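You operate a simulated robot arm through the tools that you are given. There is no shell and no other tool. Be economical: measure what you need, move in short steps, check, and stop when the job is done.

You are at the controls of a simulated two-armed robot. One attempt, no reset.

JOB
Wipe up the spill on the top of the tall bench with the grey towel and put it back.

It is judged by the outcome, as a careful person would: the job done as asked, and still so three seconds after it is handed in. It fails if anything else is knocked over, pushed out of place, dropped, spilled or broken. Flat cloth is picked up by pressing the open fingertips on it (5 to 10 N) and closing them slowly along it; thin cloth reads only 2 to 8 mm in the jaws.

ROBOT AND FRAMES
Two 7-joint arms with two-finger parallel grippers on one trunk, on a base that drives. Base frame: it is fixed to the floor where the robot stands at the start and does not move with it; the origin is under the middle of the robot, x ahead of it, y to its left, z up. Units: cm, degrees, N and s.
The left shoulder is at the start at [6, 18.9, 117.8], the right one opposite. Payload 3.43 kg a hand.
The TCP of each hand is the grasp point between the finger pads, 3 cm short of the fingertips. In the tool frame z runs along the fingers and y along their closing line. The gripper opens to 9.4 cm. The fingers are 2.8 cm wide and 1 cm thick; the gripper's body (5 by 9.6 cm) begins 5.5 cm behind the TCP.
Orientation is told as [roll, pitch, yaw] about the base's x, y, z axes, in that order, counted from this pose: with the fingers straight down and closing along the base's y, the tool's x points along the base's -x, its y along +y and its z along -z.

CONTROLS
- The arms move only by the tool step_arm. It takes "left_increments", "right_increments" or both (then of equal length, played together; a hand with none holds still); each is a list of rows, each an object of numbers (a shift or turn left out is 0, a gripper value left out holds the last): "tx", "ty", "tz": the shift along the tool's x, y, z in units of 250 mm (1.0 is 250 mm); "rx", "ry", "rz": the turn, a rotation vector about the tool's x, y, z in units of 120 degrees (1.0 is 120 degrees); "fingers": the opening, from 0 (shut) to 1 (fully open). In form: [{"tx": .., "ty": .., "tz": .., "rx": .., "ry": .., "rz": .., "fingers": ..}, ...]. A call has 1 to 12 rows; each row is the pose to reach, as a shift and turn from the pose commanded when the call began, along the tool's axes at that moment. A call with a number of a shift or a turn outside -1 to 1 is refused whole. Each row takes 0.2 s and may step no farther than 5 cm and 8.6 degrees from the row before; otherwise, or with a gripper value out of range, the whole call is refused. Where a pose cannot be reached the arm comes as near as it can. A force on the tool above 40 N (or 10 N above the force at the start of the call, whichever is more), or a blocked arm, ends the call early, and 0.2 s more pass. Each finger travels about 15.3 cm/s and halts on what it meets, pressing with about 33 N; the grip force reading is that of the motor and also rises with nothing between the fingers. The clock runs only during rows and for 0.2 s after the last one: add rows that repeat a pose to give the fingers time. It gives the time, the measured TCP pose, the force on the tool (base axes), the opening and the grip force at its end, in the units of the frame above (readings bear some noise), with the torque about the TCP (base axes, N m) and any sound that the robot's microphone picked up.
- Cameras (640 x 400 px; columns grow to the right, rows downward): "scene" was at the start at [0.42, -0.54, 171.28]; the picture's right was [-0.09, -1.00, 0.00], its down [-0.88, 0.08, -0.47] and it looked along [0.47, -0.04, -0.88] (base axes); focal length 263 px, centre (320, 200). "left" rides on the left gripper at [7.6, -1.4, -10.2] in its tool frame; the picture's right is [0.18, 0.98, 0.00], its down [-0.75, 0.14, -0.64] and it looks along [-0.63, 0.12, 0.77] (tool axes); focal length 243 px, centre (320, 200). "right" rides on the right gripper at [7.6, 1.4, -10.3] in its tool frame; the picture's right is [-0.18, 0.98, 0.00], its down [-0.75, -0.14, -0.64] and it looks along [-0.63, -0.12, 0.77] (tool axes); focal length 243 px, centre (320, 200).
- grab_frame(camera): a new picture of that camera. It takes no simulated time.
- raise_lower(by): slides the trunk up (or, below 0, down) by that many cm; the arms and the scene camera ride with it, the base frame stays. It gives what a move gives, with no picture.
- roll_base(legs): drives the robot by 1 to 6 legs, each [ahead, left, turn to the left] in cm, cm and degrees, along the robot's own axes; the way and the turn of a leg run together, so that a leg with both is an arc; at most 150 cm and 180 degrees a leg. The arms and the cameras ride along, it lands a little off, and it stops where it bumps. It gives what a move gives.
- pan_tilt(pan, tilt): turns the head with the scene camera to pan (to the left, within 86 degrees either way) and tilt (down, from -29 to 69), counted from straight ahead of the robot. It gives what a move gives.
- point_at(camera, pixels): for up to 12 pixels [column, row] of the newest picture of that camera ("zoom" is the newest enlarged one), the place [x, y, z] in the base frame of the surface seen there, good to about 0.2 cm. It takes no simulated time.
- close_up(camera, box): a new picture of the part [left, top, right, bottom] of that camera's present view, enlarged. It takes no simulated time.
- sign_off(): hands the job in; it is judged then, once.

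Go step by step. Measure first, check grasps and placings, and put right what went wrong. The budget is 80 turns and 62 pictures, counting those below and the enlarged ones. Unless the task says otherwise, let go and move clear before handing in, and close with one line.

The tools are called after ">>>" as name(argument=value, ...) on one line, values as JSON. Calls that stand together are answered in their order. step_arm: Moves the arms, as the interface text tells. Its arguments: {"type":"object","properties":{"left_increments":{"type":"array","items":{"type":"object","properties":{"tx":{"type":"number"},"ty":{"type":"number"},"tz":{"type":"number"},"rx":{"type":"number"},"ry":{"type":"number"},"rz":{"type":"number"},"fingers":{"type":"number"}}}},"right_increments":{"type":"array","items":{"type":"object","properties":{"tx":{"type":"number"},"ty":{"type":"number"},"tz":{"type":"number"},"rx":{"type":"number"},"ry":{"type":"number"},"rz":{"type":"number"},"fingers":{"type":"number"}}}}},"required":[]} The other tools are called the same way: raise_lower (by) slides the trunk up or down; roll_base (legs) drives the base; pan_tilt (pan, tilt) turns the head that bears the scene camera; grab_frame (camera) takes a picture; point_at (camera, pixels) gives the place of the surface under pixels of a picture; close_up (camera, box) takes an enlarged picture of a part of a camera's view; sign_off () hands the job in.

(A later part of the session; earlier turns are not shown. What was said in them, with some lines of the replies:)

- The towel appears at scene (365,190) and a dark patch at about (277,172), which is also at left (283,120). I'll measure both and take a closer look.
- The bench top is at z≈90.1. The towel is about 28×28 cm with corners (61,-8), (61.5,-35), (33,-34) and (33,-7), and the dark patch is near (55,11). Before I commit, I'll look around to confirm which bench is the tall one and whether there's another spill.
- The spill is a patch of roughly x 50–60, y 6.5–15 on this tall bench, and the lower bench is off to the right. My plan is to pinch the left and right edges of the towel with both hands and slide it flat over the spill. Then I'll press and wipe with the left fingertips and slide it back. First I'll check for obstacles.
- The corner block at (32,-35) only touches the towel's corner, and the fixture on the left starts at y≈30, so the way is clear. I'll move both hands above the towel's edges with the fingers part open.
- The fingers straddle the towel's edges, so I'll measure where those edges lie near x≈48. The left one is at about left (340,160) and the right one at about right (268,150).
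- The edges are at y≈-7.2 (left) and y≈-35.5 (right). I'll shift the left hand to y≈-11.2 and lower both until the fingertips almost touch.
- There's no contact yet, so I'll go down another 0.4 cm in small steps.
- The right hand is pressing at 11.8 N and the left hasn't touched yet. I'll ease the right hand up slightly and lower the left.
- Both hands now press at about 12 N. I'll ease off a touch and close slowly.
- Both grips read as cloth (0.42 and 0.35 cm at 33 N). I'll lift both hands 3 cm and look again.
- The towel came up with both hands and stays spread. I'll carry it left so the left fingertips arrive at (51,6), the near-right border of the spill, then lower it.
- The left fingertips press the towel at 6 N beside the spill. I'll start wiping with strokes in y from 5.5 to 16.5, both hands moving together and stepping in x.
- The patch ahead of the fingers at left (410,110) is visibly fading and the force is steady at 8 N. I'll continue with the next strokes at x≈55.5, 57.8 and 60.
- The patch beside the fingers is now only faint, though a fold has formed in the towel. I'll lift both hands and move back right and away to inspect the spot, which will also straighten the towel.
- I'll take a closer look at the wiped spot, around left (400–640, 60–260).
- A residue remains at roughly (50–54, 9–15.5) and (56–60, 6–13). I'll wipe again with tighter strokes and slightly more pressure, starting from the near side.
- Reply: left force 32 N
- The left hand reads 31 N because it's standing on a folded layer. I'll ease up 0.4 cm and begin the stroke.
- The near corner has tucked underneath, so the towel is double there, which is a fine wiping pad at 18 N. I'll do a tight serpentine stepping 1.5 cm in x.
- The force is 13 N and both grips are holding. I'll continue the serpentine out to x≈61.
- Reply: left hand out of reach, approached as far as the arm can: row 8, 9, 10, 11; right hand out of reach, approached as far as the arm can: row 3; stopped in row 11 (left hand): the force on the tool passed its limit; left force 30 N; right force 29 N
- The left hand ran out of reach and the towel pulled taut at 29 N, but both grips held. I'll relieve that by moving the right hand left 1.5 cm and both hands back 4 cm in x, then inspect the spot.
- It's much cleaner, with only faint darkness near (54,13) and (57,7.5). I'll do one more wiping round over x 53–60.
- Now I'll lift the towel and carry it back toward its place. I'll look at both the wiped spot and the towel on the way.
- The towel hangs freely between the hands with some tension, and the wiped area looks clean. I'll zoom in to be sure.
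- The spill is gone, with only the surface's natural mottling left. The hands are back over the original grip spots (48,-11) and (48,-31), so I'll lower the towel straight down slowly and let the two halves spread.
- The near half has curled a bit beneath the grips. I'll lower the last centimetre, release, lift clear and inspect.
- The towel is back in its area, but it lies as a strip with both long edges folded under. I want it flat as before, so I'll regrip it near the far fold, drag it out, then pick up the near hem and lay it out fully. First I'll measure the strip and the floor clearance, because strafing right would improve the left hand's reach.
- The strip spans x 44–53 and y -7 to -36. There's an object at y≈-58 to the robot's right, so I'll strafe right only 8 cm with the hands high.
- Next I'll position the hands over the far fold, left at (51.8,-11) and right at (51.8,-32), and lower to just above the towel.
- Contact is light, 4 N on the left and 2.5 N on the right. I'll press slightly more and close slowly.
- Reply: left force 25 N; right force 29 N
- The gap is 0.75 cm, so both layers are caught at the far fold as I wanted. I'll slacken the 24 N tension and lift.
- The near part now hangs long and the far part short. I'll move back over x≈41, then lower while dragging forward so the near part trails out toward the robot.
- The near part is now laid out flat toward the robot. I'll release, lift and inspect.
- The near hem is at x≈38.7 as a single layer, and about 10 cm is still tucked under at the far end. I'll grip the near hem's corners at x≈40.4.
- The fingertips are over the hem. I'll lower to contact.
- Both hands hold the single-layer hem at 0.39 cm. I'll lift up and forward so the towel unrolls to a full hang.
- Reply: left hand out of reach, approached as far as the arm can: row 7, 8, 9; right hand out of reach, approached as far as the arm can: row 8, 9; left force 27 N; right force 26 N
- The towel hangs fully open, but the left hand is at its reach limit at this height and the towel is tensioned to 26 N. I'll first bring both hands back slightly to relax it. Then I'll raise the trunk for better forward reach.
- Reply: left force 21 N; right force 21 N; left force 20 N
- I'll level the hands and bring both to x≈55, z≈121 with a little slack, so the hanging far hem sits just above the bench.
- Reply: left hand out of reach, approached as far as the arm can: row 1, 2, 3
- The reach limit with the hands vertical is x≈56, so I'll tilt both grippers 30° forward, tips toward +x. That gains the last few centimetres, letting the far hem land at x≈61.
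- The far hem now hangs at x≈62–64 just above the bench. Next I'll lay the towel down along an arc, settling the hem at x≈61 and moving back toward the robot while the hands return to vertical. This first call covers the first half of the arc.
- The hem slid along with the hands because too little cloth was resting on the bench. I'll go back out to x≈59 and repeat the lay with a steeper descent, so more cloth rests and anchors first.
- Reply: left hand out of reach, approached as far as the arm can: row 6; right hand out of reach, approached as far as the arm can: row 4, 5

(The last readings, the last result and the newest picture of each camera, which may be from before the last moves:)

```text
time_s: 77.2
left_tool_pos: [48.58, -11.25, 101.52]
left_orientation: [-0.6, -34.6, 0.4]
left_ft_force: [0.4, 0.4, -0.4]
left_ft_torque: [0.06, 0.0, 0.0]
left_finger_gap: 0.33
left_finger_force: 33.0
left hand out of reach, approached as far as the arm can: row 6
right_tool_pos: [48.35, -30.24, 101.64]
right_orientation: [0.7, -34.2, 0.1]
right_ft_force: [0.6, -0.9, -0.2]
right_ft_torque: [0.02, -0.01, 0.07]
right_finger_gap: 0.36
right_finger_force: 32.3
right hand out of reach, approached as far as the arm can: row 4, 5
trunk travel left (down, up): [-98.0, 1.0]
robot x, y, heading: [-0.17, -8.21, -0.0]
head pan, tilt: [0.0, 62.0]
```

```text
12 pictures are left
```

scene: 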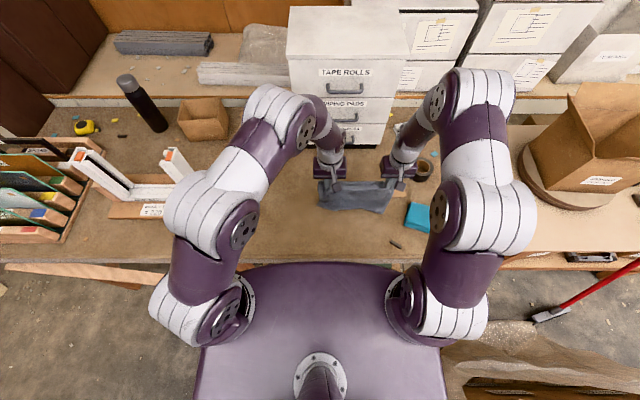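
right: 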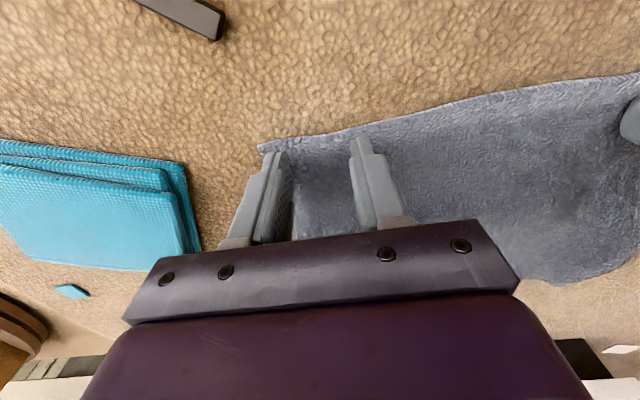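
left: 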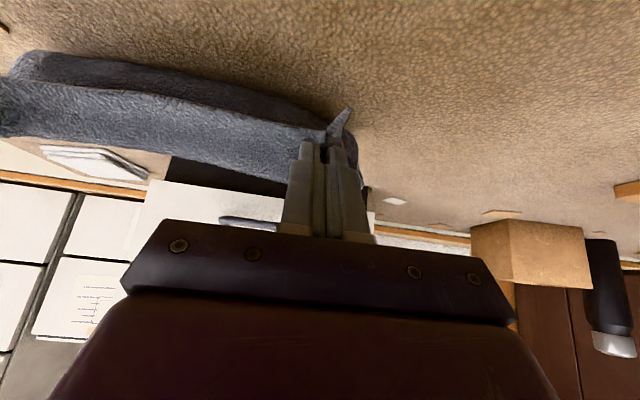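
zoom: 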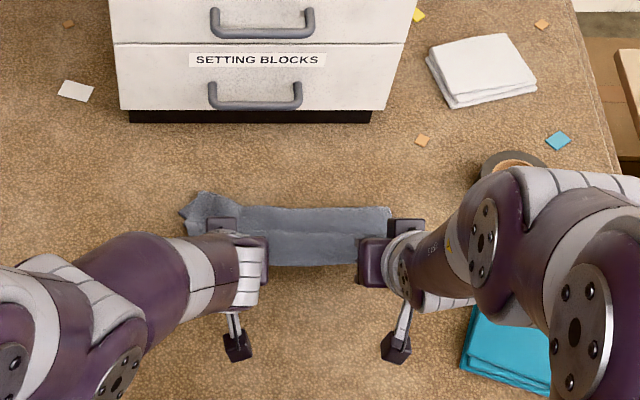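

The cloth now trails forward and lies on the bench from about x 50 to 60. I'll continue back toward the robot and down, straightening the hands as they go.

>>> step_arm(left_increments=[{"tx": 0.149, "tz": -0.0115, "ry": 0.07}, {"tx": 0.294, "tz": -0.02, "ry": 0.137}, {"tx": 0.418, "tz": -0.021, "ry": 0.204}, {"tx": 0.514, "tz": -0.026, "ry": 0.27}, {"tx": 0.592, "tz": -0.047, "ry": 0.286}, {"tx": 0.592, "tz": -0.047, "ry": 0.286}], right_increments=[{"tx": 0.149, "ty": -0.01, "tz": -0.0115, "ry": 0.07}, {"tx": 0.294, "ty": -0.02, "tz": -0.02, "ry": 0.137}, {"tx": 0.418, "ty": -0.02, "tz": -0.021, "ry": 0.204}, {"tx": 0.514, "ty": -0.02, "tz": -0.026, "ry": 0.27}, {"tx": 0.592, "ty": -0.02, "tz": -0.047, "ry": 0.286}, {"tx": 0.592, "ty": -0.02, "tz": -0.047, "ry": 0.286}])

>>> close_up(camera="scene", box=[260, 120, 460, 245])

```text
time_s: 78.5
left_tool_pos: [35.77, -11.44, 94.06]
left_orientation: [-0.7, -0.2, 0.0]
left_ft_force: [-0.2, -2.6, -0.4]
left_ft_torque: [-0.07, -0.03, 0.04]
left_finger_gap: 0.34
left_finger_force: 32.8
right_tool_pos: [35.59, -30.85, 94.12]
right_orientation: [0.4, 0.1, 0.1]
right_ft_force: [0.1, 1.7, -0.4]
right_ft_torque: [0.07, -0.04, 0.08]
right_finger_gap: 0.37
right_finger_force: 33.0
trunk travel left (down, up): [-98.0, 1.0]
robot x, y, heading: [0.16, -8.15, -0.4]
head pan, tilt: [0.0, 62.0]
```

```text
3.20 times, centred on (360, 182) of scene
```

zoom: 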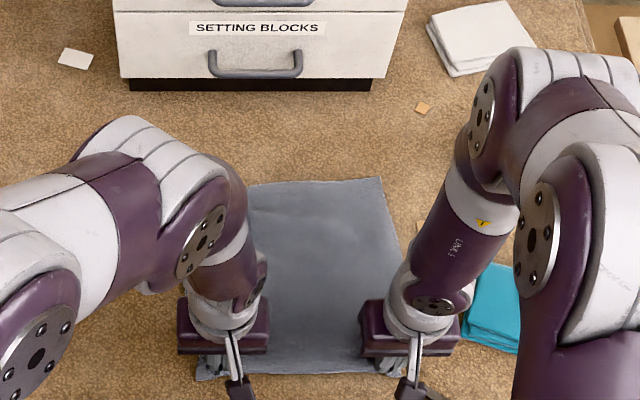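

The towel is now laid out flat. I'll measure its far edge before releasing.

>>> point_at(camera="zoom", pixels=[[260, 190], [378, 182], [315, 188], [310, 372], [200, 378], [315, 280], [398, 245]])

```text
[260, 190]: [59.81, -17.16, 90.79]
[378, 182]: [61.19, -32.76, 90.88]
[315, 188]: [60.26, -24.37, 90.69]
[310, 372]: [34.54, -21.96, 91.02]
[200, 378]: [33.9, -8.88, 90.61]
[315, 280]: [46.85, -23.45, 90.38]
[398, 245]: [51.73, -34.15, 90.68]
```

The towel spans x≈34–61 and y≈-7 to -34.5, matching its original place within about 1 cm. I'll release gently and lift clear.

>>> step_arm(left_increments=[{"tz": 0.018}, {"tz": 0.018, "fingers": 0.15}, {"tz": 0.018, "fingers": 0.3}, {"tz": 0.018, "fingers": 0.4}, {"tz": -0.06}, {"tz": -0.2}, {"tz": -0.38}, {"tz": -0.56}], right_increments=[{"tz": 0.018}, {"tz": 0.018, "fingers": 0.15}, {"tz": 0.018, "fingers": 0.3}, {"tz": 0.018, "fingers": 0.4}, {"tz": -0.06}, {"tz": -0.2}, {"tz": -0.38}, {"tz": -0.56}])

>>> step_arm(left_increments=[{"ty": 0.15}, {"ty": 0.3}, {"ty": 0.45}, {"ty": 0.6}, {"ty": 0.75}])

>>> grab_frame(camera="scene")

>>> grab_frame(camera="right")

>>> grab_frame(camera="left")

```text
time_s: 80.3
left_tool_pos: [35.5, -11.36, 108.01]
left_orientation: [-0.5, -0.2, 0.0]
left_ft_force: [0.3, 0.3, 0.2]
left_ft_torque: [0.02, 0.01, 0.02]
left_finger_gap: 3.77
left_finger_force: 0.0
right_tool_pos: [35.58, -31.0, 108.1]
right_orientation: [0.4, 0.0, 0.1]
right_ft_force: [-0.9, 0.8, 0.8]
right_ft_torque: [0.03, 0.01, 0.0]
right_finger_gap: 3.73
right_finger_force: 0.0
trunk travel left (down, up): [-98.0, 1.0]
robot x, y, heading: [0.29, -8.64, 0.1]
head pan, tilt: [0.0, 62.0]
```

```text
time_s: 81.5
left_tool_pos: [35.67, 7.69, 107.65]
left_orientation: [-0.6, -0.3, -0.1]
left_ft_force: [-0.2, 1.1, -0.3]
left_ft_torque: [0.02, 0.03, -0.04]
left_finger_gap: 3.78
left_finger_force: 0.1
right_tool_pos: [35.62, -30.95, 108.05]
right_orientation: [0.4, 0.1, 0.1]
right_ft_force: [0.3, -0.1, 0.5]
right_ft_torque: [-0.02, 0.01, -0.01]
right_finger_gap: 3.76
right_finger_force: 0.0
trunk travel left (down, up): [-98.0, 1.0]
robot x, y, heading: [0.12, -7.87, -0.2]
head pan, tilt: [0.0, 62.0]
```

```text
10 pictures are left
```

scene: 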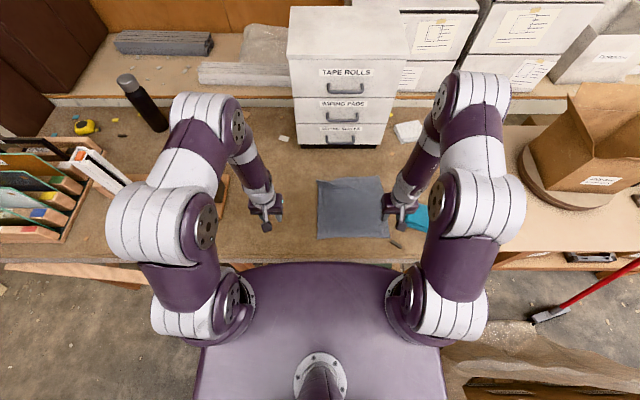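

```text
9 pictures are left
```

right: 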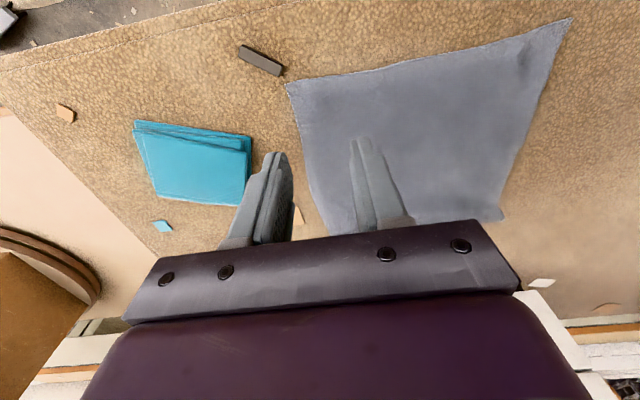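

```text
8 pictures are left
```

left: 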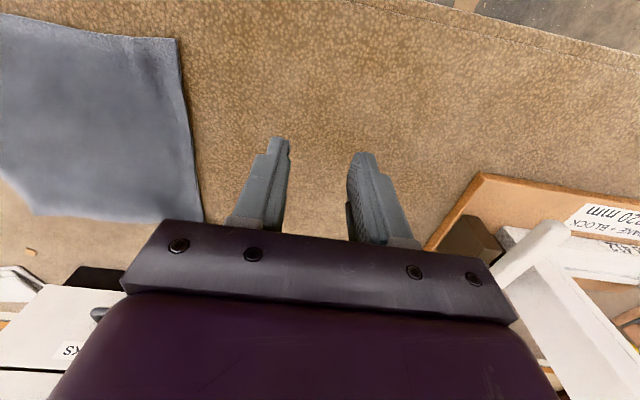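

The towel lies flat in its place and nothing else has moved. I'll make one last check of the spill spot around scene (245–330, 140–230).

>>> close_up(camera="scene", box=[240, 135, 336, 195])

>>> point_at(camera="zoom", pixels=[[300, 250], [200, 250], [400, 250], [300, 320], [300, 180], [250, 200]])

```text
6.67 times, centred on (288, 165) of scene
```

zoom: 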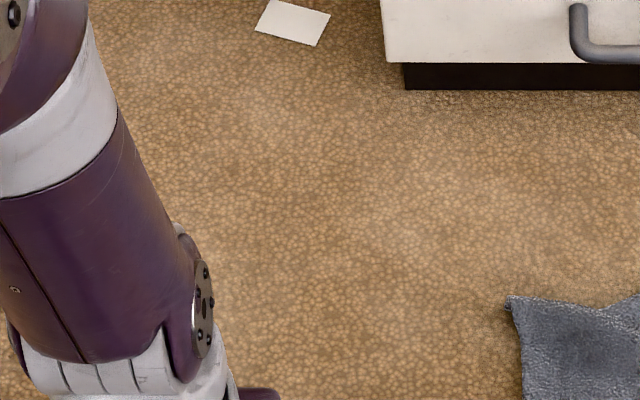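

```text
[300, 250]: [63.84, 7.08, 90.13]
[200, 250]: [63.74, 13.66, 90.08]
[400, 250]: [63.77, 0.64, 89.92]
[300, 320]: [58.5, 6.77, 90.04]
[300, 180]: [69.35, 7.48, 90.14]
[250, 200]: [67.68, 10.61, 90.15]
```

The arm hides part of the spot. I'll return the left hand to its start pose to get the same view as the first picture.

>>> step_arm(left_increments=[{"tz": -0.16}, {"tx": -0.13, "ty": 0.08, "tz": -0.16}, {"tx": -0.26, "ty": 0.15, "tz": -0.16}, {"tx": -0.39, "ty": 0.23, "tz": -0.16}, {"tx": -0.52, "ty": 0.306, "tz": -0.16}, {"tx": -0.52, "ty": 0.306, "tz": -0.16}])

>>> close_up(camera="left", box=[200, 60, 360, 160])

>>> grab_frame(camera="left")

```text
time_s: 83.0
left_tool_pos: [48.86, 15.33, 111.88]
left_orientation: [-0.6, -0.2, -0.1]
left_ft_force: [0.2, -0.1, 0.0]
left_ft_torque: [-0.02, -0.03, 0.0]
left_finger_gap: 3.76
left_finger_force: 0.0
right_tool_pos: [35.6, -31.07, 108.02]
right_orientation: [0.5, 0.1, 0.2]
right_ft_force: [0.7, 0.0, 0.1]
right_ft_torque: [0.01, 0.01, 0.0]
right_finger_gap: 3.75
right_finger_force: 0.0
trunk travel left (down, up): [-98.0, 1.0]
robot x, y, heading: [-0.13, -8.09, 0.1]
head pan, tilt: [0.0, 62.0]
```

```text
4.00 times, centred on (280, 110) of left
```

zoom: 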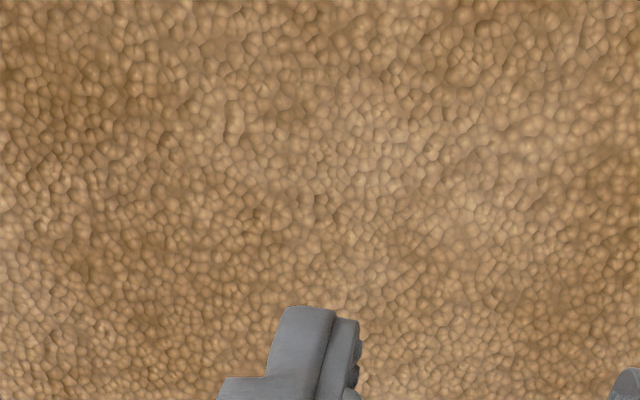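

```text
5 pictures are left
```

left: 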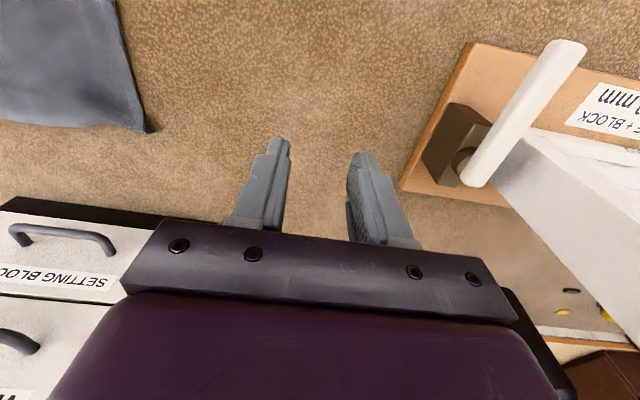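

The same view as at the start now shows a clean, dry surface where the spill was. The towel lies flat in its place and both hands are clear, so I'm handing in.

>>> sign_off()

```text
The job is handed in.
```

The spill on the tall bench is wiped up, and the grey towel is lying flat again within about 1 cm of where it started. Nothing else on the bench was moved.
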